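You operate a simulated robot arm through the tools that you are given. There is no shell and no other tool. Be economical: measure what you need, move in short steps, check, and stop when the job is done.

You run a simulated robot arm. Do the job below in one go: nothing can be reset, and whatever is moved stays where it is left.

Task
Strain coffee into the green cup, about half full, and knock the grounds out into the blue bowl.
Fine: coffee pot and strainer go back.

Only the result counts: the job must be done as asked and must still hold three seconds after the hand-in. Knocking over, shifting, dropping, spilling or breaking anything else fails it.

Robot
A 6-joint arm with a two-finger parallel gripper, fixed in place. Base frame: the origin is at the foot of the arm, x ahead of it, y to its left, z up; the work surface is at about z = 760. Units: mm, degrees, N and s.
With the tool pointing down near the work surface it reaches from about 260 to 680 mm from the base axis. Its first joint turns from -66.0 to 66.0 degrees. Payload 2.9 kg.
The TCP is the grasp point between the finger pads, 30 mm short of the fingertips. In the tool frame z runs along the fingers and y along their closing line. Largest opening 110 mm; finger width 20, thickness 10; the body of the gripper, 48 by 112 mm, starts 55 mm behind the TCP.
Orientation is told as [roll, pitch, yaw] about the base's x, y, z axes, in that order, counted from this pose: with the fingers straight down and closing along the base's y, the tool's x points along the base's -x, its y along +y and its z along -z.

Tools
- The arm moves only by the tool send_rows. Its argument "commands" is text: rows parted by semicolons, each of 6 numbers parted by spaces: the shift along the base's x, y, z in mm, then the turn, a rotation vector about the base's x, y, z in degrees. In form: x y z wx wy wz; .... A call has 1 to 12 rows; each row is the pose to reach, as a shift and turn from the pose commanded when the call began. "jaw" is the opening, from 0 (shut) to 1 (fully open), set as the call begins (left out, the last holds). Each row takes 0.2 s and may step no farther than 50 mm and 8.6 degrees from the row before; otherwise, or with a gripper value out of range, the whole call is refused. A pose out of reach is approached as far as the arm can. The call stops where the force on the tool passes 40 N (or 10 N more than at its start, if that is more) or the arm is blocked; 0.2 s more then pass. The fingers move at their own pace (about 108 mm/s each) and stop on an object; they squeeze with about 27 N. The grip force told is the motor's: it shows also when the fingers shut on nothing. Time passes only in rows, and 0.2 s behind the last, so rows that repeat a pose let the fingers close. The reply holds the time, the measured pose of the TCP, the force on the tool along the base axes, the opening and the grip force, in the units named above and with some noise, and new pictures: "views" is both (left out), scene, wrist or none.
- Cameras (640 x 400 px; columns grow to the right, rows downward): "scene" is fixed at [71.2, 428.7, 1384]; the picture's right is [-0.82, -0.57, 0.00], its down [-0.33, 0.47, -0.82] and it looks along [0.47, -0.67, -0.57] (base axes); focal length 306 px, centre (320, 200). "wrist" rides on the gripper at [-36, 0, -57] in the tool frame; the picture's right is [0.00, -1.00, 0.00], its down [0.97, 0.00, -0.24] and it looks along [0.24, 0.00, 0.97] (tool axes); focal length 218 px, centre (320, 200). There is no depth. A picture from a camera that has moved, and an enlarged one, comes with that camera's place and axes in the base frame and with its lens.
- zoom(camera, box): a new picture of the part [left, top, right, bottom] of that camera's present view, enlarged. It takes no simulated time.
- hand_in(): hands the job in; it is judged then, once.

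Work in short steps. Places have to be worked out from the pictures, the camera data and where the tool is seen: move nearer, look again, correct. Check each grasp and each placing, and mend what went wrong. You have 120 turns and 150 pictures in all, those below and enlarged ones among them. Open the gripper and draw the arm clear of the work before you hand the job in, unless the task says otherwise; then end with one line.

The tools are called after "Request:" as name(argument=value, ...) on one line, values as JSON. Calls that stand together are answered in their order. send_rows: Moves the arm, as the interface text tells. Its arguments: {"type":"object","properties":{"commands":{"type":"string"},"jaw":{"type":"number"},"views":{"type":"string","enum":["both","scene","wrist","none"]}},"required":["commands"]} The other tools are called the same way: zoom (camera, box) takes an enlarged picture of a part of a camera's view; hand_in () hands the job in.

At the start:

```text
time: 0.0
tool_pos: [285.6, -358.3, 1162.9]
tcp_rot: [-0.1, 0.1, 0.1]
wrist_force: [-0.1, 0.4, 0.4]
grip_width: 109.8
gripper_force: 0.1
```

scene: 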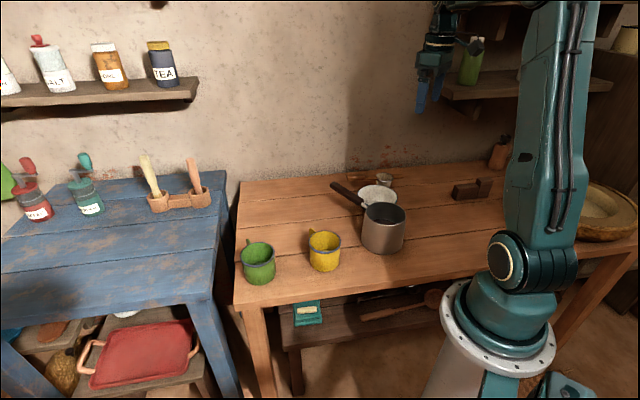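
wrist: 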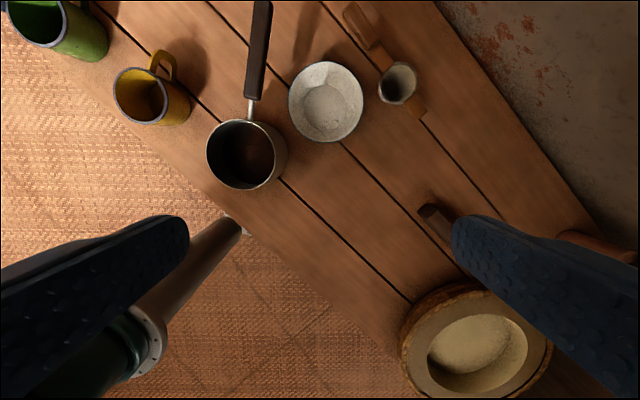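

I'll start by enlarging both views to identify the objects: coffee pot, strainer, green cup and blue bowl.

Request:
zoom(camera="scene", box=[230, 140, 430, 300])

Request:
zoom(camera="scene", box=[420, 100, 640, 260])

Request:
zoom(camera="wrist", box=[180, 0, 460, 200])

```text
2.50 times, centred on (330, 220) of scene
camera zoom: at [71.2, 428.7, 1384.0], right [-0.82, -0.57, 0.0], down [-0.33, 0.47, -0.82], along [0.47, -0.67, -0.57], focal length 764 px, centre (295, 150)
```

zoom: 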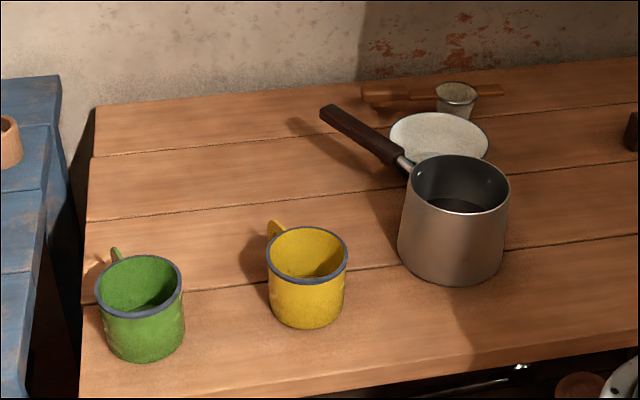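

```text
2.50 times, centred on (530, 180) of scene
camera zoom: at [71.2, 428.7, 1384.0], right [-0.82, -0.57, 0.0], down [-0.33, 0.47, -0.82], along [0.47, -0.67, -0.57], focal length 764 px, centre (-205, 250)
```

zoom: 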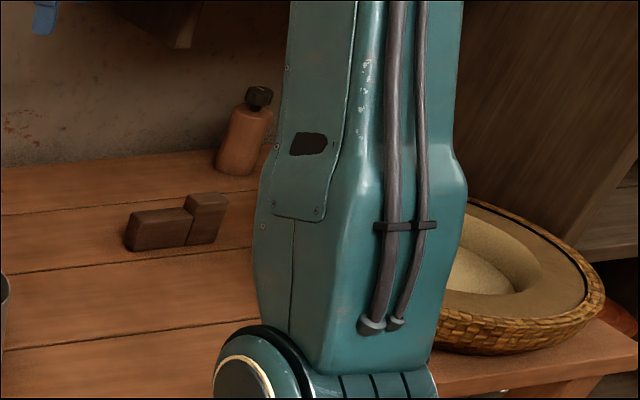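

```text
2.00 times, centred on (320, 100) of wrist
camera zoom: at [322.3, -358.3, 1219.7], right [0.0, -1.0, 0.0], down [-0.97, 0.0, 0.24], along [-0.24, 0.0, -0.97], focal length 436 px, centre (320, 400)
```

zoom: 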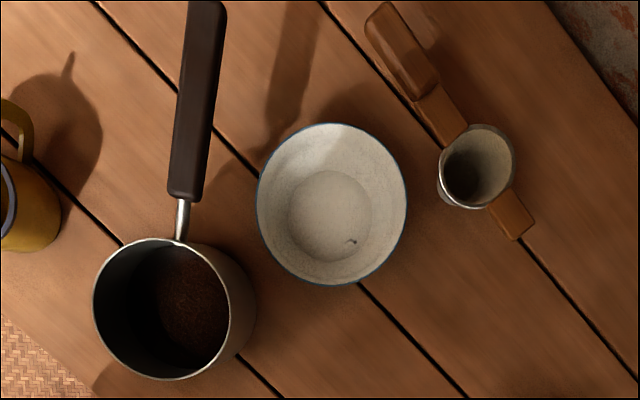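

The pot, yellow and green cups, a white bowl with a blue rim and a small wooden-handled strainer are visible. I'll move the wrist camera closer over the bowl and strainer for a better look.

Request:
send_rows(commands="30 -15 -40 0 0 0; 60 -30 -80 0 0 0; 90 -40 -120 0 0 0; 110 -50 -160 0 0 0; 110 -50 -160 0 0 0", views="wrist")

Request:
zoom(camera="scene", box=[320, 160, 420, 222])

```text
refused: row 1 steps farther than a row can; nothing moved
```

```text
6.40 times, centred on (370, 191) of scene
camera zoom: at [71.2, 428.7, 1384.0], right [-0.82, -0.57, 0.0], down [-0.33, 0.47, -0.82], along [0.47, -0.67, -0.57], focal length 1956 px, centre (0, 258)
```

zoom: 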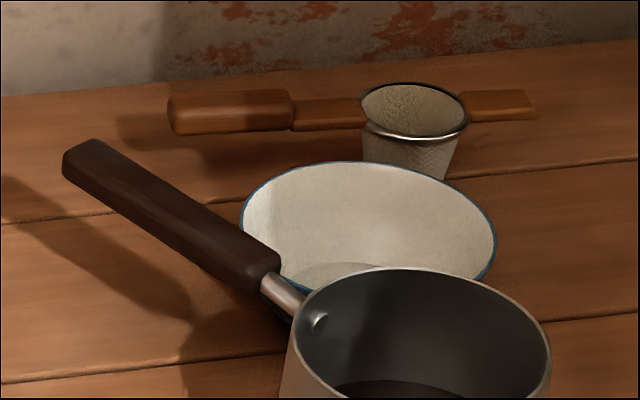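

The bowl has a blue rim and outside, and the strainer is a cup-shaped mesh with a flat handle bar. I'll go there in shorter steps.

Request:
send_rows(commands="25 -10 -38 0 0 0; 50 -20 -76 0 0 0; 75 -30 -114 0 0 0; 95 -40 -155 0 0 0; 110 -50 -200 0 0 0; 110 -50 -200 0 0 0", views="wrist")

```text
time: 1.4
tool_pos: [394.8, -408.1, 964.5]
tcp_rot: [-0.1, 0.1, 0.1]
wrist_force: [0.8, -0.5, -0.3]
grip_width: 110.1
gripper_force: 0.0
camera wrist: at [432.0, -406.9, 1021.1], right [0.0, -1.0, 0.0], down [-0.97, 0.0, 0.24], along [-0.24, 0.0, -0.97], focal length 218 px, centre (320, 200)
```

wrist: 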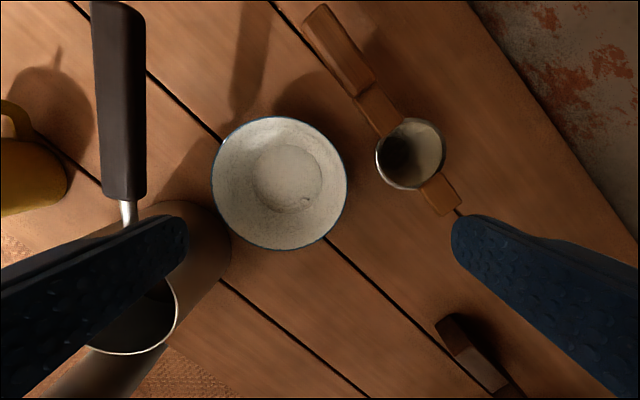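

Triangulating from the two views: strainer rim centre ≈ (426,-491,817), with its handle running at about 38° to a grip end at (536,-404). The pot handle is level at z≈860, from (392,-256) to (519,-280). Next I'll look at the green cup.

Request:
send_rows(commands="0 40 20 0 0 0; 0 80 40 0 0 0; 0 125 50 0 0 0; 5 172 50 0 0 0; 5 220 50 0 0 0; 5 268 50 0 0 0; 5 316 50 0 0 0; 5 362 50 0 0 0; 5 400 40 0 0 0; 5 400 30 0 0 0; 5 400 30 0 0 0", views="both")

```text
time: 3.8
tool_pos: [397.9, -8.7, 991.7]
tcp_rot: [0.0, 0.1, 0.1]
wrist_force: [0.0, -0.1, 0.3]
grip_width: 109.9
gripper_force: 0.1
camera wrist: at [436.2, -8.2, 1049.2], right [0.0, -1.0, 0.0], down [-0.97, 0.0, 0.24], along [-0.24, 0.0, -0.97], focal length 218 px, centre (320, 200)
```

scene: 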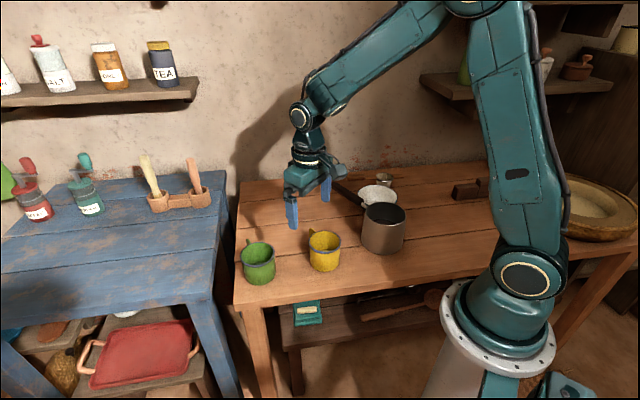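
wrist: 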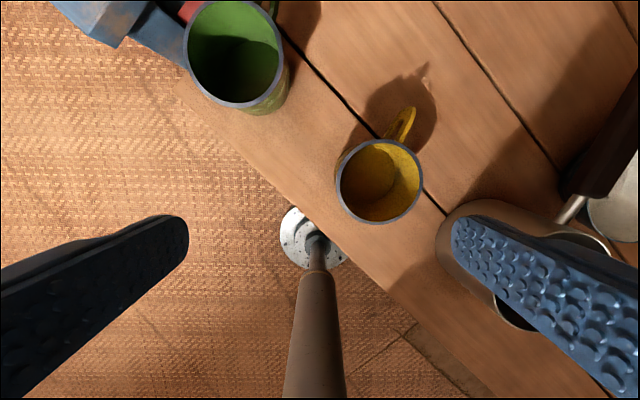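

The green cup's rim is centred at about (515,66,835), outer radius ≈43, with its handle at about -40°. My plan is:
- Set the strainer on the cup with its handle toward the base.
- Pour with the pot tipping from the outer side.
- Grip the strainer along its handle and flip it over the bowl.

First I go back toward the strainer, turning the gripper.

Request:
send_rows(commands="4 -34 0 0 0 -8.5; 8 -68 0 0 0 -17; 12 -102 0 0 0 -25.5; 16 -136 0 0 0 -34; 20 -170 0 0 0 -42.5; 24 -204 0 0 0 -51; 28 -238 0 0 0 -59.5; 32 -272 -5 0 0 -68; 36 -306 -10 0 0 -76.5; 40 -340 -15 0 0 -85; 44 -374 -20 0 0 -93.5; 50 -405 -30 0 0 -102", views="none", jaw=0.5)

Request:
send_rows(commands="0 0 0 0 0 -8.5; 10 -5 0 0 0 -17; 20 -8 0 0 0 -25.5; 30 -10 -10 0 0 -34; 40 -12 -25 0 0 -40; 50 -13 -40 0 0 -40; 50 -13 -40 0 0 -40", views="both")

```text
time: 6.4
tool_pos: [452.6, -416.1, 962.2]
tcp_rot: [0.0, 0.1, -102.1]
wrist_force: [-0.9, 0.2, 0.2]
grip_width: 55.0
gripper_force: 0.0
```

```text
time: 8.0
tool_pos: [500.9, -424.0, 924.1]
tcp_rot: [0.0, 0.0, -142.0]
wrist_force: [-0.5, -0.6, -0.4]
grip_width: 54.9
gripper_force: 0.1
camera wrist: at [473.0, -447.1, 980.1], right [-0.62, 0.79, 0.0], down [0.76, 0.6, 0.24], along [0.19, 0.15, -0.97], focal length 218 px, centre (320, 200)
```

scene: 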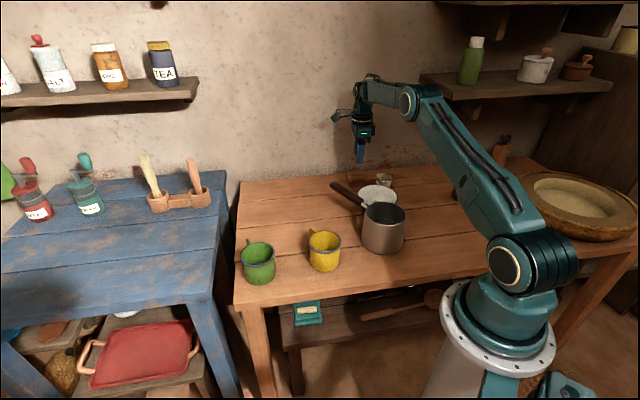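
wrist: 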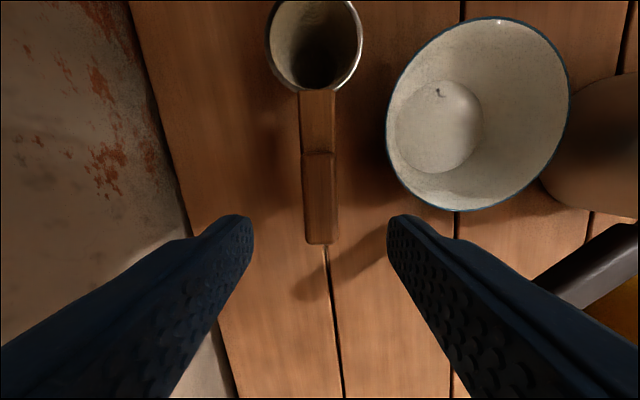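

The gripper lines up with the handle, whose grip centre is at about (506,-421). I'll descend to z≈809 and close.

Request:
send_rows(commands="-2 -2 -40 0 0 0; -4 -3 -80 0 0 0; -4 -3 -105 0 0 0; -4 -3 -114 0 0 0; -4 -3 -114 0 0 0", views="wrist")

```text
time: 9.2
tool_pos: [496.2, -430.4, 808.0]
tcp_rot: [0.0, 0.1, -141.9]
wrist_force: [-0.2, 0.0, 0.6]
grip_width: 55.1
gripper_force: 0.0
camera wrist: at [469.7, -452.2, 864.2], right [-0.62, 0.79, 0.0], down [0.76, 0.6, 0.24], along [0.19, 0.15, -0.97], focal length 218 px, centre (320, 200)
```

wrist: 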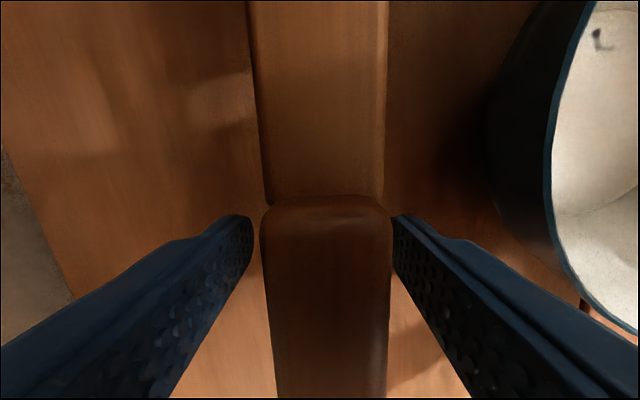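

The fingers straddle the grip, so I'll close and let it settle.

Request:
send_rows(commands="0 0 0 0 0 0; 0 0 0 0 0 0; 0 0 0 0 0 0", jaw=0, views="none")

Request:
send_rows(commands="0 0 20 0 0 0; 0 0 45 0 0 0; 0 0 70 0 0 0; 0 0 70 0 0 0", views="both")

```text
time: 10.0
tool_pos: [496.9, -429.9, 806.6]
tcp_rot: [0.0, 0.1, -141.9]
wrist_force: [0.7, -0.2, -1.1]
grip_width: 25.8
gripper_force: 27.2
```

```text
time: 11.0
tool_pos: [497.2, -430.9, 878.0]
tcp_rot: [0.1, 0.1, -141.9]
wrist_force: [-0.7, 0.0, -0.8]
grip_width: 25.5
gripper_force: 26.5
camera wrist: at [469.6, -451.8, 935.2], right [-0.62, 0.79, 0.0], down [0.76, 0.6, 0.24], along [0.19, 0.15, -0.97], focal length 218 px, centre (320, 200)
```

scene: 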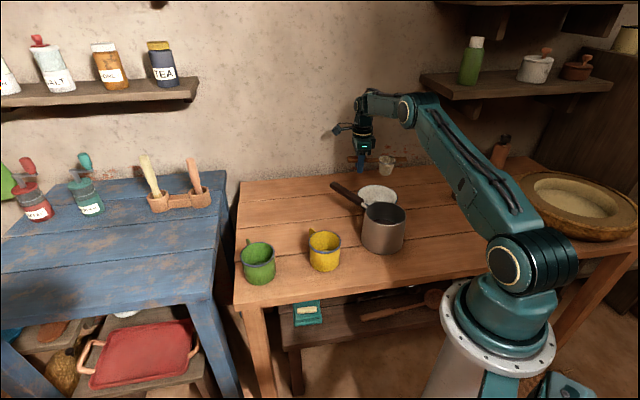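
wrist: 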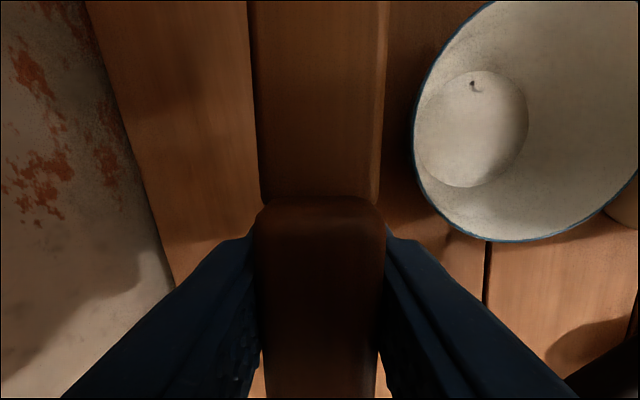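

The strainer is held level. Next I'll carry it high toward the green cup, turning it so the handle points to the base.

Request:
send_rows(commands="0 0 36 0 0 0; 0 0 72 0 0 0; -4 27 72 0 0 8.4; -8 54 72 0 0 16.8; -12 81 72 0 0 25.2; -16 108 72 0 0 33.6; -20 135 72 0 0 42; -24 162 72 0 0 50.4; -28 189 72 0 0 58.8; -32 216 72 0 0 67.2; -36 243 72 0 0 75.6; -40 270 72 0 0 84", views="none")

Request:
send_rows(commands="-4 27 0 0 0 8.4; -8 54 0 0 0 16.8; -12 81 0 0 0 25.2; -16 108 0 0 0 33.6; -20 135 0 0 0 42; -24 162 0 0 0 50.4; -28 189 0 0 0 58.8; -34 211 0 0 0 65; -34 211 0 0 0 65; -34 211 0 0 0 65", views="both")

```text
time: 13.6
tool_pos: [459.0, -156.8, 949.4]
tcp_rot: [0.0, 0.1, -57.9]
wrist_force: [0.5, 0.3, -1.0]
grip_width: 25.6
gripper_force: 27.1
```

```text
time: 15.8
tool_pos: [421.1, 53.0, 953.2]
tcp_rot: [0.1, 0.1, 7.1]
wrist_force: [0.5, -0.4, -0.5]
grip_width: 25.5
gripper_force: 26.8
camera wrist: at [458.2, 57.6, 1010.3], right [0.12, -0.99, 0.0], down [-0.96, -0.12, 0.24], along [-0.24, -0.03, -0.97], focal length 218 px, centre (320, 200)
```

scene: 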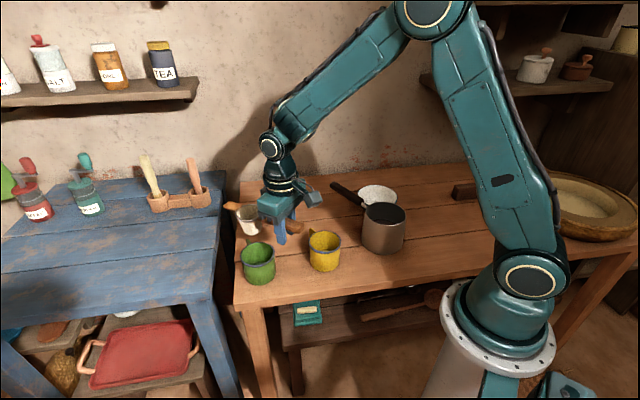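
wrist: 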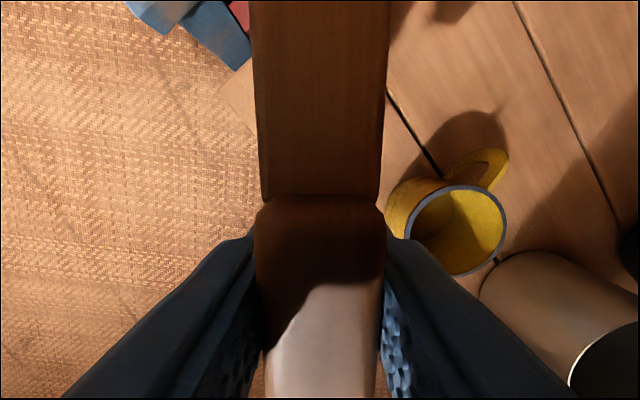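

The wrist view is blocked by the handle, so I'll use the scene camera to locate the mesh and the green cup precisely.

Request:
zoom(camera="scene", box=[220, 190, 300, 290])

```text
4.00 times, centred on (260, 240) of scene
camera zoom: at [71.2, 428.8, 1384.0], right [-0.82, -0.57, 0.0], down [-0.33, 0.47, -0.82], along [0.47, -0.67, -0.57], focal length 1222 px, centre (560, 40)
```

zoom: 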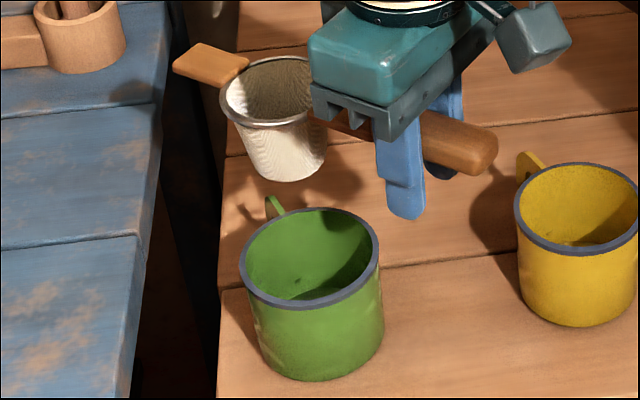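

Using the scene camera for both, the mesh is at about (525,69) and the cup centre at about (516,68). I'll shift -7 in x and descend so the mesh bottom is just above the rim.

Request:
send_rows(commands="-7 0 -20 0 0 0; -7 0 -50 0 0 0; -7 0 -50 0 0 0", views="none")

Request:
zoom(camera="scene", box=[220, 190, 300, 290])

```text
time: 16.6
tool_pos: [414.2, 51.9, 900.6]
tcp_rot: [0.0, 0.1, 7.0]
wrist_force: [0.8, 0.2, -0.8]
grip_width: 25.5
gripper_force: 26.7
```

```text
4.00 times, centred on (260, 240) of scene
camera zoom: at [71.2, 428.8, 1384.0], right [-0.82, -0.57, 0.0], down [-0.33, 0.47, -0.82], along [0.47, -0.67, -0.57], focal length 1222 px, centre (560, 40)
```

zoom: 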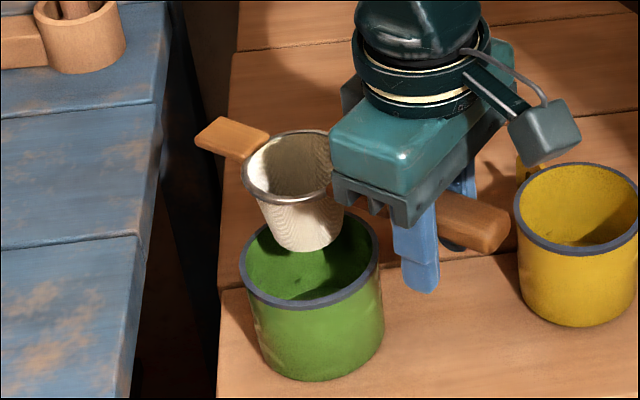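

The mesh is centred over the cup (≈(518,68) vs (516,68)). I'll lower it into the cup.

Request:
send_rows(commands="-1 0 -15 0 0 0; -2 0 -30 0 0 0; -2 0 -45 0 0 0; -2 0 -52 0 0 0; -2 0 -52 0 0 0", views="none")

Request:
zoom(camera="scene", box=[220, 190, 300, 290])

```text
time: 17.8
tool_pos: [413.4, 51.3, 847.2]
tcp_rot: [0.0, 0.2, 7.1]
wrist_force: [-0.2, 0.2, -1.2]
grip_width: 25.5
gripper_force: 27.5
```

```text
4.00 times, centred on (260, 240) of scene
camera zoom: at [71.2, 428.8, 1384.0], right [-0.82, -0.57, 0.0], down [-0.33, 0.47, -0.82], along [0.47, -0.67, -0.57], focal length 1222 px, centre (560, 40)
```

zoom: 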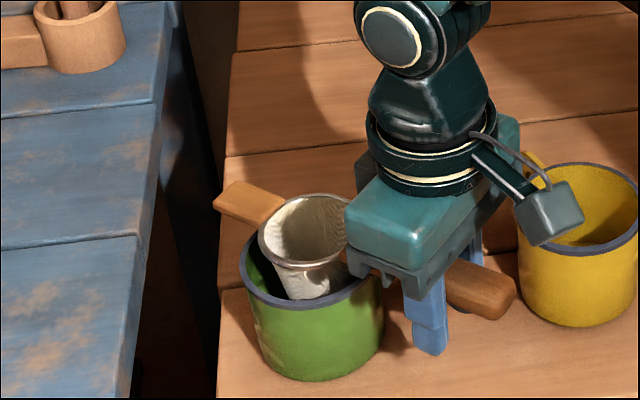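

The mesh is inside and not touching yet. I'll continue down in small steps until it touches.

Request:
send_rows(commands="0 0 -2 0 0 0; 0 0 -4 0 0 0; 0 0 -6 0 0 0; 0 0 -6 0 0 0", views="none")

Request:
zoom(camera="scene", box=[230, 220, 300, 270])

```text
time: 18.8
tool_pos: [412.3, 50.3, 841.3]
tcp_rot: [0.0, 0.0, 7.2]
wrist_force: [0.0, -0.1, -1.3]
grip_width: 25.5
gripper_force: 27.1
```

```text
8.00 times, centred on (265, 245) of scene
camera zoom: at [71.2, 428.8, 1384.0], right [-0.82, -0.57, 0.0], down [-0.33, 0.47, -0.82], along [0.47, -0.67, -0.57], focal length 2444 px, centre (760, -160)
```

zoom: 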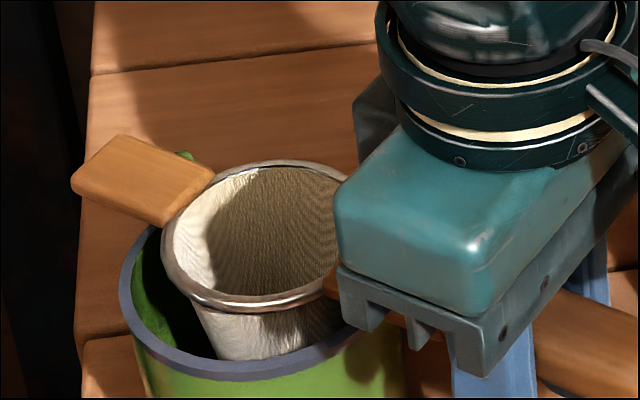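

Still free, so I'll go further down.

Request:
send_rows(commands="0 0 -2 0 0 0; 0 0 -4 0 0 0; 0 0 -6 0 0 0; 0 0 -6 0 0 0", views="none")

Request:
zoom(camera="scene", box=[230, 220, 300, 270])

```text
time: 19.8
tool_pos: [410.8, 52.1, 835.8]
tcp_rot: [0.0, 0.0, 7.1]
wrist_force: [0.4, -0.6, -0.3]
grip_width: 25.5
gripper_force: 27.2
```

```text
8.00 times, centred on (265, 245) of scene
camera zoom: at [71.2, 428.8, 1384.0], right [-0.82, -0.57, 0.0], down [-0.33, 0.47, -0.82], along [0.47, -0.67, -0.57], focal length 2444 px, centre (760, -160)
```

zoom: 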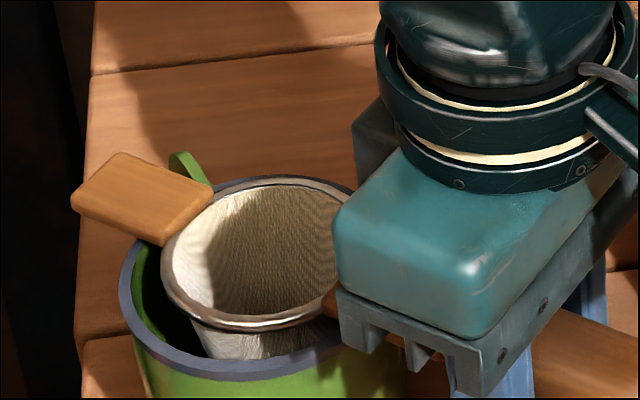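

It is very nearly touching; two or three more millimetres.

Request:
send_rows(commands="0 0 -1.5 0 0 0; 0 0 -3 0 0 0; 0 0 -3 0 0 0", views="none")

Request:
zoom(camera="scene", box=[230, 220, 300, 270])

```text
time: 20.6
tool_pos: [413.0, 51.5, 833.1]
tcp_rot: [0.0, 0.1, 7.1]
wrist_force: [-0.5, -0.2, -0.7]
grip_width: 25.3
gripper_force: 26.8
```

```text
8.00 times, centred on (265, 245) of scene
camera zoom: at [71.2, 428.7, 1384.0], right [-0.82, -0.57, 0.0], down [-0.33, 0.47, -0.82], along [0.47, -0.67, -0.57], focal length 2444 px, centre (760, -160)
```

zoom: 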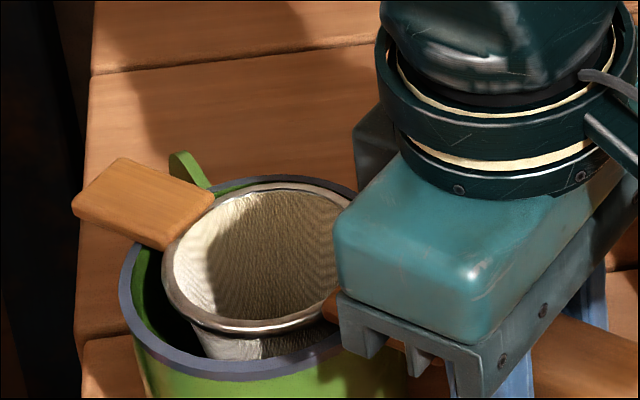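

Centred, and still no clear contact force. I'll continue gently.

Request:
send_rows(commands="0 0 -1 0 0 0; 0 0 -2 0 0 0; 0 0 -3 0 0 0; 0 0 -3 0 0 0", views="none")

Request:
zoom(camera="scene", box=[230, 220, 300, 270])

```text
time: 21.6
tool_pos: [413.4, 51.8, 832.4]
tcp_rot: [0.0, 0.1, 7.1]
wrist_force: [0.0, -0.4, -0.8]
grip_width: 25.2
gripper_force: 26.7
```

```text
8.00 times, centred on (265, 245) of scene
camera zoom: at [71.2, 428.7, 1384.0], right [-0.82, -0.57, 0.0], down [-0.33, 0.47, -0.82], along [0.47, -0.67, -0.57], focal length 2444 px, centre (760, -160)
```

zoom: 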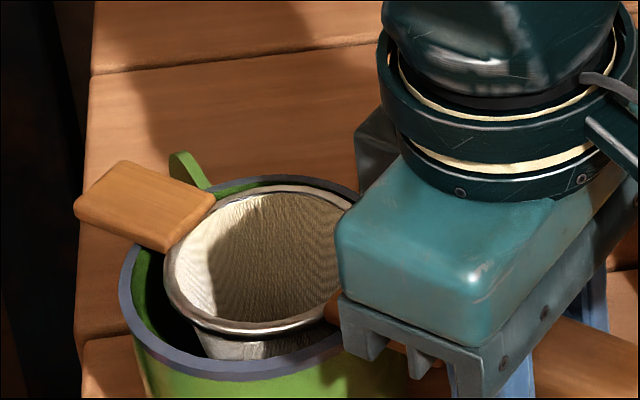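

Request:
send_rows(commands="0 0 -1 0 0 0; 0 0 -2 0 0 0; 0 0 -3 0 0 0; 0 0 -3 0 0 0", views="none")

Request:
zoom(camera="scene", box=[235, 230, 275, 255])

```text
time: 22.6
tool_pos: [412.2, 51.3, 829.0]
tcp_rot: [0.0, 0.0, 7.2]
wrist_force: [-2.9, 0.0, 14.1]
grip_width: 25.6
gripper_force: 26.6
```

```text
16.00 times, centred on (255, 242) of scene
camera zoom: at [70.9, 428.7, 1384.0], right [-0.82, -0.57, 0.0], down [-0.33, 0.47, -0.82], along [0.47, -0.67, -0.57], focal length 4889 px, centre (1360, -480)
```

zoom: 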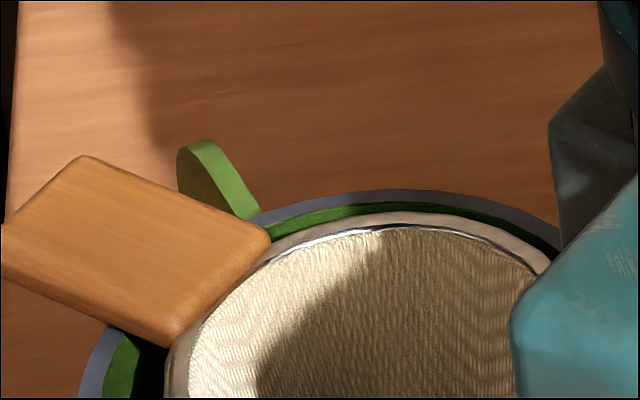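

Contact at 14 N. I'll ease up 2 mm to relieve the load, then open and retreat upward.

Request:
send_rows(commands="0 0 1.5 0 0 0; 0 0 2 0 0 0; 0 0 2 0 0 0", views="none")

Request:
send_rows(commands="0 0 0 0 0 0; 0 0 0 0 0 0; 0 0 0 0 0 0; 0 0 30 0 0 0; 0 0 70 0 0 0; 0 0 115 0 0 0; 0 0 115 0 0 0", jaw=0.5, views="both")

Request:
zoom(camera="scene", box=[220, 200, 316, 260])

```text
time: 23.4
tool_pos: [413.5, 51.1, 828.3]
tcp_rot: [-0.1, 0.2, 7.1]
wrist_force: [0.7, -1.1, -0.3]
grip_width: 25.4
gripper_force: 26.6
```

```text
time: 25.0
tool_pos: [414.6, 54.1, 943.9]
tcp_rot: [0.0, 0.1, 7.1]
wrist_force: [-0.1, -0.1, -0.9]
grip_width: 54.9
gripper_force: 0.0
camera wrist: at [451.5, 58.8, 1001.4], right [0.12, -0.99, 0.0], down [-0.96, -0.12, 0.24], along [-0.24, -0.03, -0.97], focal length 218 px, centre (320, 200)
```

scene: 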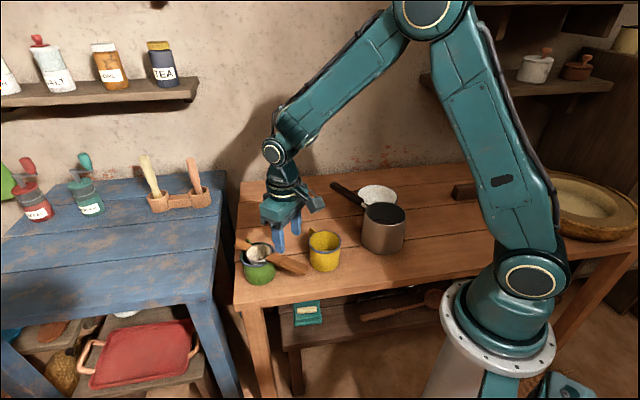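
wrist: 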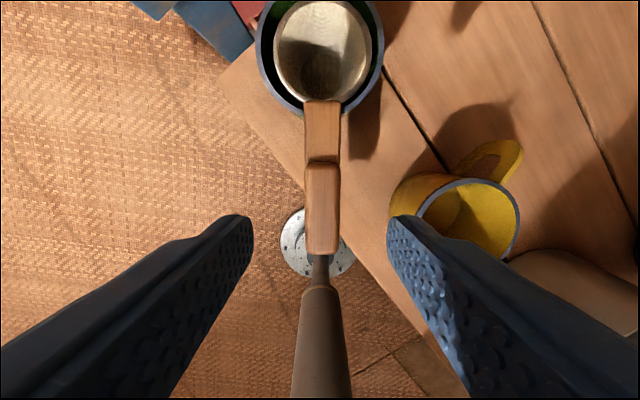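

```text
6.67 times, centred on (268, 230) of scene
camera zoom: at [71.2, 428.7, 1384.0], right [-0.82, -0.57, 0.0], down [-0.33, 0.47, -0.82], along [0.47, -0.67, -0.57], focal length 2037 px, centre (667, 0)
```

zoom: 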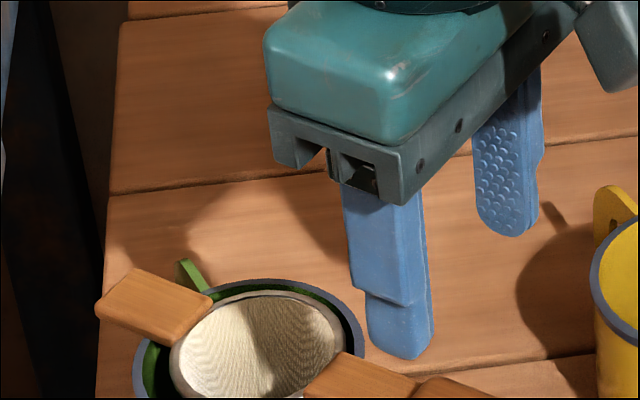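

The strainer sits well in the cup, mesh centre ≈ (511,65). Next I'll move above the pot handle, turning to yaw -11.5.

Request:
send_rows(commands="0 -40 20 0 0 -6; 0 -80 30 0 0 -12; 0 -120 30 0 0 -18.5; 0 -160 30 0 0 -18.5; 2 -200 30 0 0 -18.5; 4 -240 30 0 0 -18.5; 6 -280 30 0 0 -18.5; 6 -314 30 0 0 -18.5; 6 -314 30 0 0 -18.5", views="wrist")

```text
time: 27.0
tool_pos: [418.1, -263.8, 975.7]
tcp_rot: [0.0, 0.2, -11.5]
wrist_force: [-0.6, 0.2, 0.2]
grip_width: 55.1
gripper_force: 0.1
camera wrist: at [453.9, -269.4, 1033.4], right [-0.2, -0.98, 0.0], down [-0.95, 0.19, 0.24], along [-0.24, 0.05, -0.97], focal length 218 px, centre (320, 200)
```

wrist: 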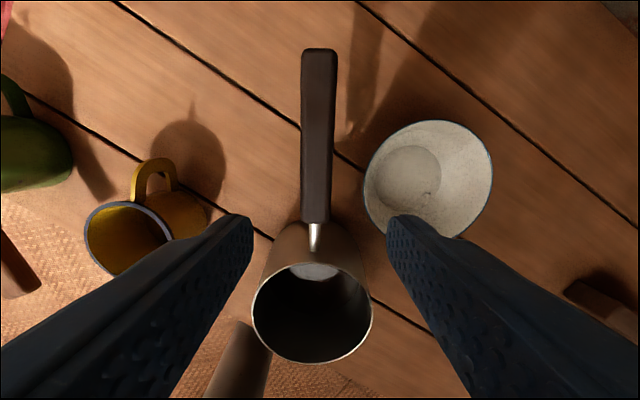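

The pot handle axis runs at about -13° from (393,-253) to (517,-281), rim centre ≈ (315,-234). I'll descend onto the handle near the pot at (424,-260,858).

Request:
send_rows(commands="4.4 2.3 -40 0 0 -1.5; 4.4 2.3 -80 0 0 -1.5; 4.4 2.3 -105 0 0 -1.5; 4.4 2.3 -117 0 0 -1.5; 4.4 2.3 -117 0 0 -1.5", jaw=0.42, views="both")

Request:
zoom(camera="scene", box=[320, 150, 420, 260])

```text
time: 28.2
tool_pos: [423.2, -260.0, 858.7]
tcp_rot: [0.1, 0.1, -12.9]
wrist_force: [-0.9, 0.6, -0.9]
grip_width: 46.3
gripper_force: 0.1
camera wrist: at [460.1, -267.1, 915.5], right [-0.22, -0.97, 0.0], down [-0.95, 0.22, 0.24], along [-0.24, 0.05, -0.97], focal length 218 px, centre (320, 200)
```

scene: 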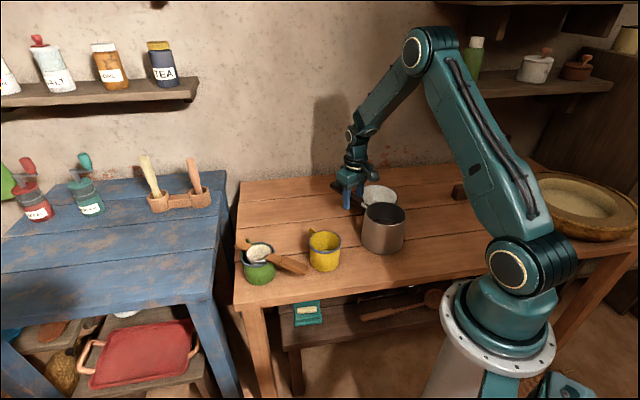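
wrist: 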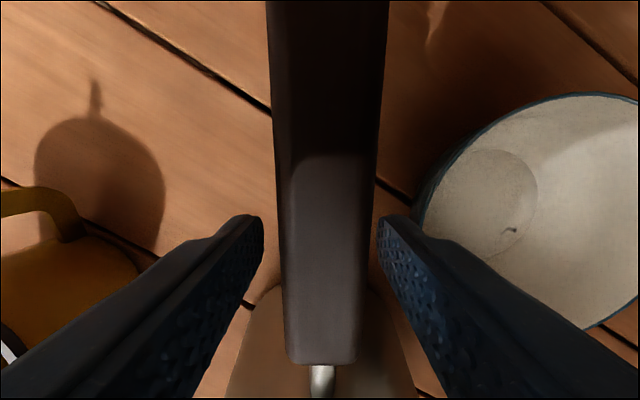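

```text
3.64 times, centred on (370, 205) of scene
camera zoom: at [71.2, 428.7, 1384.0], right [-0.82, -0.57, 0.0], down [-0.33, 0.47, -0.82], along [0.47, -0.67, -0.57], focal length 1111 px, centre (138, 182)
```

zoom: 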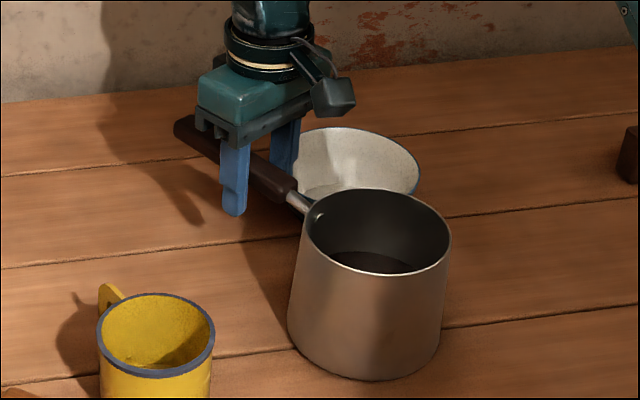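

The fingers straddle the handle correctly, and the coffee level looks to be about 53 mm below the rim. Next: close and test-lift slightly.

Request:
send_rows(commands="0 0 0 0 0 0; 0 0 0 0 0 0; 0 0 0 0 0 0", jaw=0, views="none")

Request:
send_rows(commands="0 0 2 0 0 0; 0 0 5 0 0 0; 0 0 8 0 0 0; 0 0 10 0 0 0; 0 0 10 0 0 0", views="none")

Request:
zoom(camera="scene", box=[320, 150, 420, 260])

```text
time: 29.0
tool_pos: [424.1, -258.9, 858.4]
tcp_rot: [0.0, 0.2, -12.9]
wrist_force: [0.0, -0.5, -0.7]
grip_width: 25.8
gripper_force: 26.3
```

```text
time: 30.2
tool_pos: [421.6, -261.1, 867.3]
tcp_rot: [0.0, 0.0, -12.9]
wrist_force: [-0.1, -0.1, -6.1]
grip_width: 26.1
gripper_force: 27.2
```

```text
3.64 times, centred on (370, 205) of scene
camera zoom: at [71.2, 428.7, 1384.0], right [-0.82, -0.57, 0.0], down [-0.33, 0.47, -0.82], along [0.47, -0.67, -0.57], focal length 1111 px, centre (138, 182)
```

zoom: 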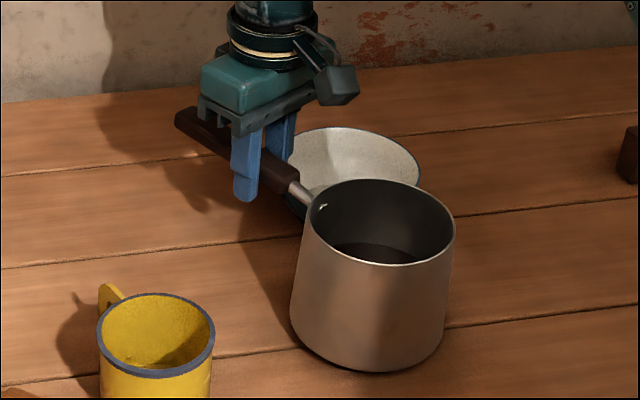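

It carries about 6 N and seems held. I'll lift further and check for slip or tilt.

Request:
send_rows(commands="0 0 12 0 0 0; 0 0 25 0 0 0; 0 0 40 0 0 0; 0 0 40 0 0 0; 0 0 40 0 0 0", views="wrist")

Request:
zoom(camera="scene", box=[320, 150, 420, 260])

```text
time: 31.4
tool_pos: [424.1, -259.9, 906.0]
tcp_rot: [0.0, 0.1, -12.9]
wrist_force: [0.3, 0.9, -4.6]
grip_width: 25.9
gripper_force: 26.6
camera wrist: at [460.5, -267.6, 963.7], right [-0.22, -0.97, 0.0], down [-0.95, 0.22, 0.24], along [-0.24, 0.05, -0.97], focal length 218 px, centre (320, 200)
```

wrist: 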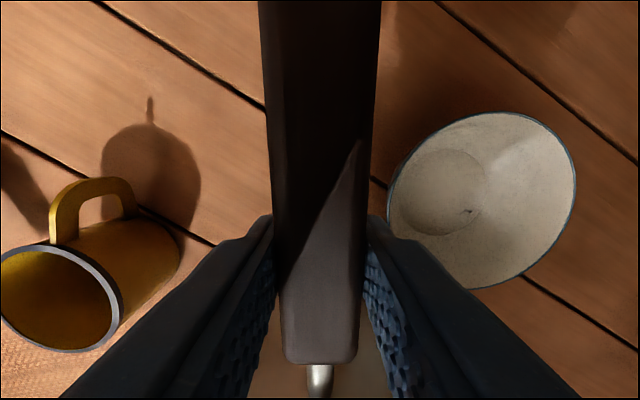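

```text
3.64 times, centred on (370, 205) of scene
camera zoom: at [71.2, 428.7, 1384.0], right [-0.82, -0.57, 0.0], down [-0.33, 0.47, -0.82], along [0.47, -0.67, -0.57], focal length 1111 px, centre (138, 182)
```

zoom: 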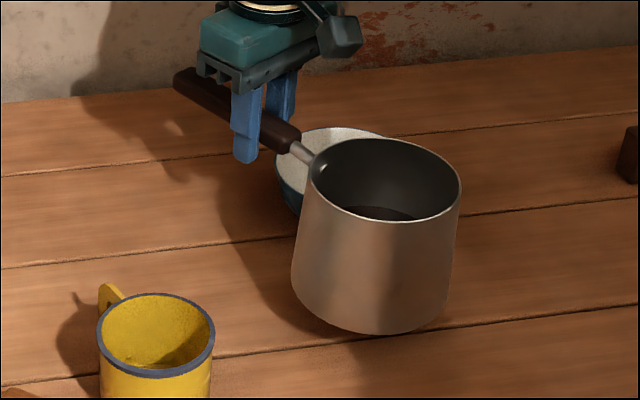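

The pot is held, with a slight forward sag of about 3°. I'll raise it to z≈1000 and carry it slowly toward the cup while yawing to about 43°. That way its wall will clear the strainer's stub when tipped.

Request:
send_rows(commands="0 0 30 0 0 0; 0 0 62 0 0 0; 0 0 93 0 0 0; 8 25 93 0 0 3.5; 17 51 93 0 0 7; 25 77 93 0 0 10.5; 34 102 93 0 0 14; 42 128 93 0 0 17.5; 51 154 93 0 0 21; 59 179 93 0 0 24.5; 68 205 93 0 0 28; 68 205 93 0 0 28", views="scene")

Request:
zoom(camera="scene", box=[240, 100, 400, 260])

```text
time: 34.0
tool_pos: [490.5, -57.2, 1003.2]
tcp_rot: [-0.1, 0.1, 15.0]
wrist_force: [0.3, 0.2, -6.1]
grip_width: 25.8
gripper_force: 26.9
```

scene: 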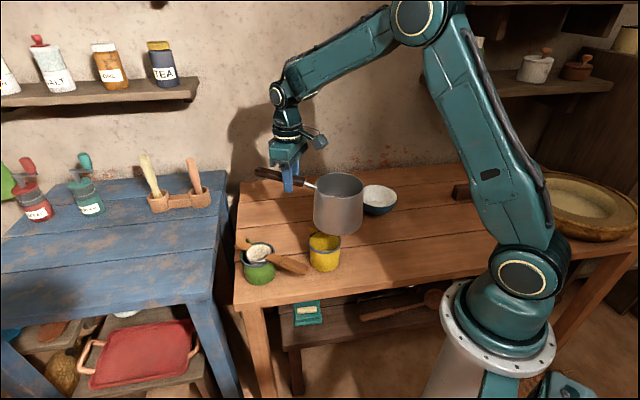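

```text
2.50 times, centred on (320, 180) of scene
camera zoom: at [71.2, 428.7, 1384.0], right [-0.82, -0.57, 0.0], down [-0.33, 0.47, -0.82], along [0.47, -0.67, -0.57], focal length 764 px, centre (320, 250)
```

zoom: 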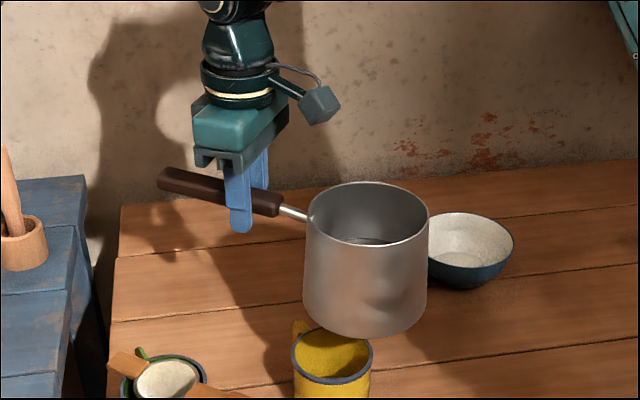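

The pot remains level. I'll continue to the staging point above the cup with yaw 43.

Request:
send_rows(commands="8 20 2 0 0 3.5; 17 41 5 0 0 7; 25 62 7 0 0 10.5; 34 82 10 0 0 14; 42 103 12 0 0 17.5; 51 124 15 0 0 21; 59 145 17 0 0 24.5; 68 165 19 0 0 28; 68 165 19 0 0 28", views="none")

Request:
send_rows(commands="14 13 2 2.73 -2.92 0; 28 26 4 5.46 -5.85 0; 42 40 5 8.18 -8.77 0; 56 53 6 10.9 -11.7 0; 66 62 6 13.64 -14.62 0; 70 66 7 17.05 -18.28 0; 70 66 7 17.05 -18.28 0", views="both")

Request:
zoom(camera="scene", box=[200, 120, 340, 290])

```text
time: 36.0
tool_pos: [560.7, 108.8, 1018.0]
tcp_rot: [0.1, 0.1, 43.2]
wrist_force: [0.1, -0.2, -6.5]
grip_width: 25.9
gripper_force: 27.8
```

```text
time: 37.6
tool_pos: [630.6, 175.8, 1026.1]
tcp_rot: [0.0, -25.1, 43.1]
wrist_force: [-0.3, -0.4, -6.1]
grip_width: 25.7
gripper_force: 27.2
camera wrist: at [638.1, 182.2, 1093.4], right [0.68, -0.73, 0.0], down [-0.72, -0.67, -0.19], along [0.14, 0.13, -0.98], focal length 218 px, centre (320, 200)
```

scene: 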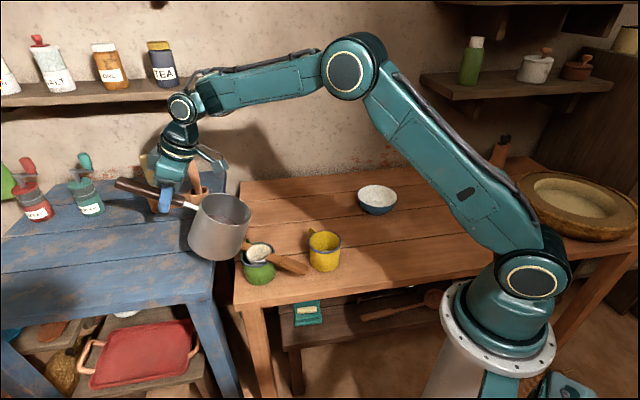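
wrist: 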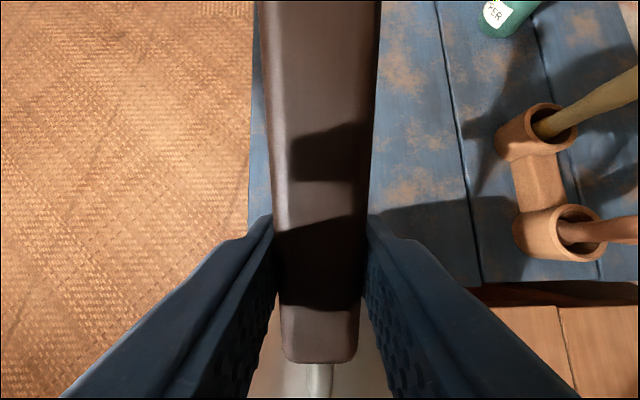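

```text
2.35 times, centred on (270, 205) of scene
camera zoom: at [71.3, 428.8, 1384.0], right [-0.82, -0.57, 0.0], down [-0.33, 0.47, -0.82], along [0.47, -0.67, -0.57], focal length 719 px, centre (438, 188)
```

zoom: 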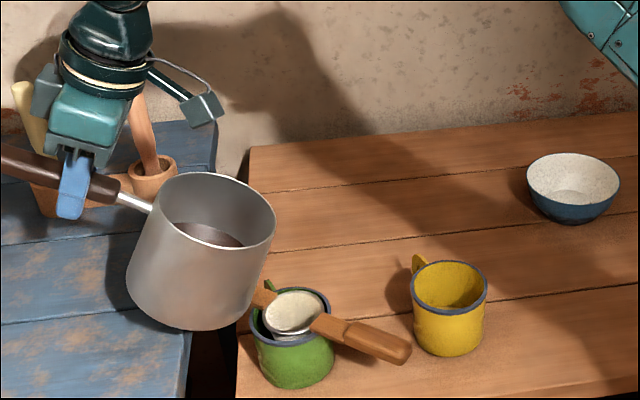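

The geometry checks out: the lip projects to where it appears, about 15 mm outward of the mesh centre. I'll tilt on to about 37° while lowering the lip.

Request:
send_rows(commands="-3 -3 -4 2.05 -2.19 0; -6 -6 -8 4.09 -4.39 0; -9 -9 -11 6.14 -6.58 0; -11 -11 -14 8.18 -8.77 0; -11 -11 -14 8.18 -8.77 0", views="none")

Request:
zoom(camera="scene", box=[200, 170, 310, 290])

```text
time: 38.8
tool_pos: [617.9, 163.9, 1012.1]
tcp_rot: [0.0, -37.0, 43.1]
wrist_force: [0.7, 0.3, -5.0]
grip_width: 25.8
gripper_force: 27.0
```

```text
3.33 times, centred on (255, 230) of scene
camera zoom: at [71.3, 428.8, 1384.0], right [-0.82, -0.57, 0.0], down [-0.33, 0.47, -0.82], along [0.47, -0.67, -0.57], focal length 1018 px, centre (537, 100)
```

zoom: 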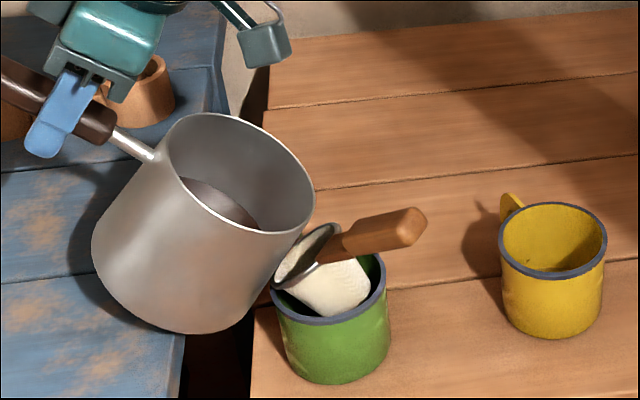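

The pot wall has pressed the strainer's stub and tipped the strainer. I'll back off gently along the reverse path so it can settle back.

Request:
send_rows(commands="0 0 2 0 0 0; 0 0 4 0 0 0; 0 0 6 0 0 0; 1 1 8 0 0 0; 1 1 10 0 0 0; 1 1 12 0 0 0; 2 2 14 0 0 0; 2 2 17 0 0 0; 2 2 20 0 0 0; 3 3 25 0 0 0", views="none")

Request:
zoom(camera="scene", box=[200, 170, 310, 290])

```text
time: 41.0
tool_pos: [621.4, 166.9, 1037.3]
tcp_rot: [0.0, -36.9, 43.0]
wrist_force: [-0.1, -0.7, -6.1]
grip_width: 26.0
gripper_force: 27.2
```

```text
3.33 times, centred on (255, 230) of scene
camera zoom: at [71.3, 428.8, 1384.0], right [-0.82, -0.57, 0.0], down [-0.33, 0.47, -0.82], along [0.47, -0.67, -0.57], focal length 1018 px, centre (537, 100)
```

zoom: 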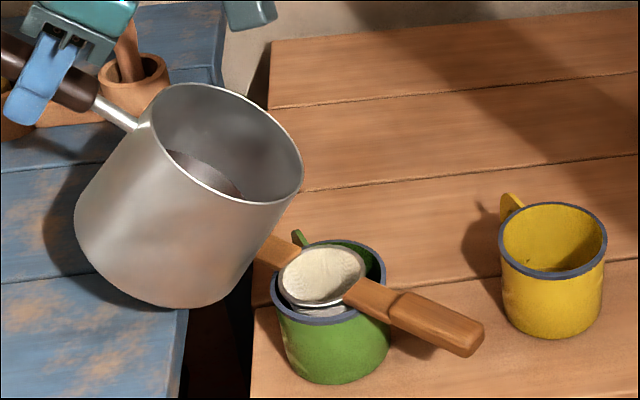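

The strainer has settled back properly (mesh ≈ (516,71)) and the cup has not moved. I'll raise the pot and swing it around to yaw 85°, so its wall comes in across the bar and away from the stub.

Request:
send_rows(commands="0 0 15 0 0 0; 0 0 30 0 0 0; -12 15 30 0 0 7; -26.5 25.5 30 0 0 14; -42 34 30 0 0 21; -58 41 30 0 0 28; -76 46 30 0 0 35; -93 48 30 0 0 42; -93 48 30 0 0 42", views="scene")

Request:
zoom(camera="scene", box=[200, 150, 320, 290])

```text
time: 43.0
tool_pos: [528.3, 213.8, 1067.9]
tcp_rot: [0.0, -36.9, 85.1]
wrist_force: [-0.2, 0.4, -6.5]
grip_width: 26.0
gripper_force: 26.7
```

scene: 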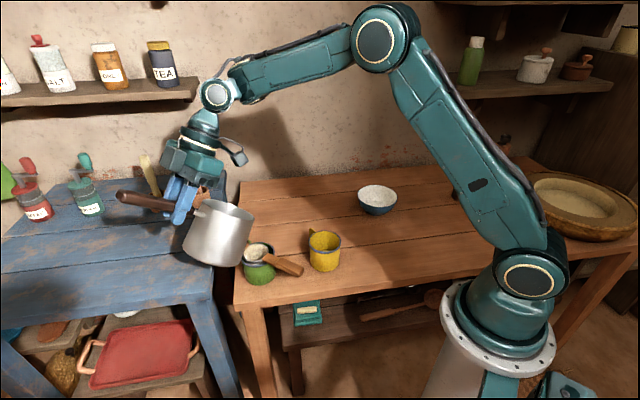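

```text
2.86 times, centred on (260, 220) of scene
camera zoom: at [71.3, 428.8, 1384.0], right [-0.82, -0.57, 0.0], down [-0.33, 0.47, -0.82], along [0.47, -0.67, -0.57], focal length 873 px, centre (491, 143)
```

zoom: 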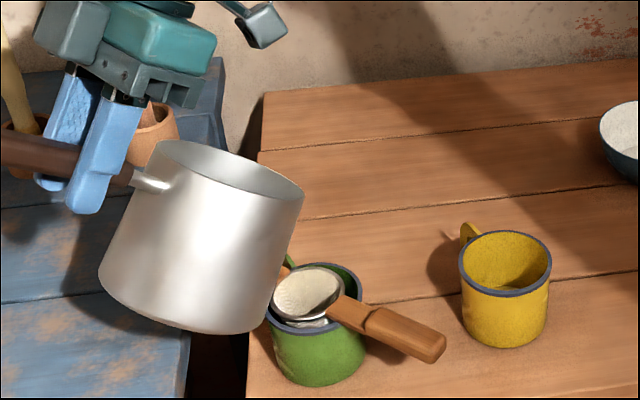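

The pot tilt is about 38–40° and the lip ≈ (517,81,966), right over the strainer; the pot flank now clears the stub. I'll lower it carefully to a lip height of about 912.

Request:
send_rows(commands="0 0 -12 0 0 0; 0 0 -24 0 0 0; 0 0 -36 0 0 0; 0 0 -46 0 0 0; 0 0 -54 0 0 0; 0 0 -54 0 0 0", views="none")

Request:
zoom(camera="scene", box=[210, 180, 310, 290])

```text
time: 44.4
tool_pos: [527.7, 215.5, 1012.6]
tcp_rot: [0.0, -36.9, 85.1]
wrist_force: [-0.6, -0.3, -5.2]
grip_width: 25.8
gripper_force: 27.1
```

```text
3.64 times, centred on (260, 235) of scene
camera zoom: at [71.3, 428.8, 1384.0], right [-0.82, -0.57, 0.0], down [-0.33, 0.47, -0.82], along [0.47, -0.67, -0.57], focal length 1111 px, centre (538, 73)
```

zoom: 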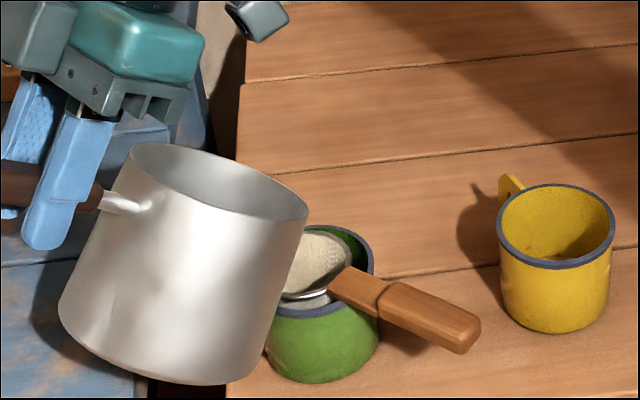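

Clear, nothing disturbed. I'll tilt another 5° about the lip and see whether coffee starts flowing.

Request:
send_rows(commands="0 -6 0 2.5 -0.22 0; 0 -11.5 0 5 -0.44 0; 0 -11.5 0 5 -0.44 0", views="none")

Request:
zoom(camera="scene", box=[210, 180, 310, 290])

```text
time: 45.2
tool_pos: [528.4, 206.5, 1013.0]
tcp_rot: [0.0, -42.0, 85.1]
wrist_force: [-1.7, 0.0, -5.7]
grip_width: 25.9
gripper_force: 26.9
```

```text
3.64 times, centred on (260, 235) of scene
camera zoom: at [71.3, 428.8, 1384.0], right [-0.82, -0.57, 0.0], down [-0.33, 0.47, -0.82], along [0.47, -0.67, -0.57], focal length 1111 px, centre (538, 73)
```

zoom: 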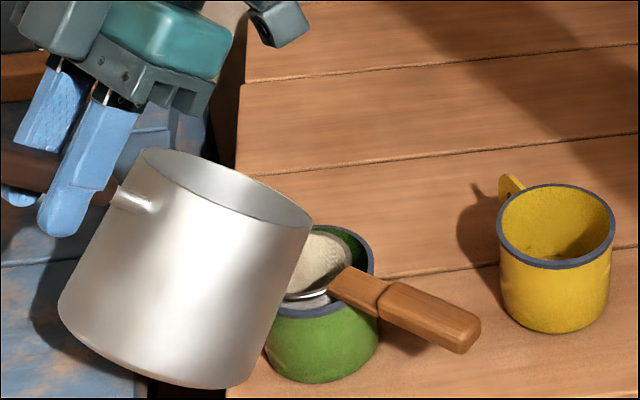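

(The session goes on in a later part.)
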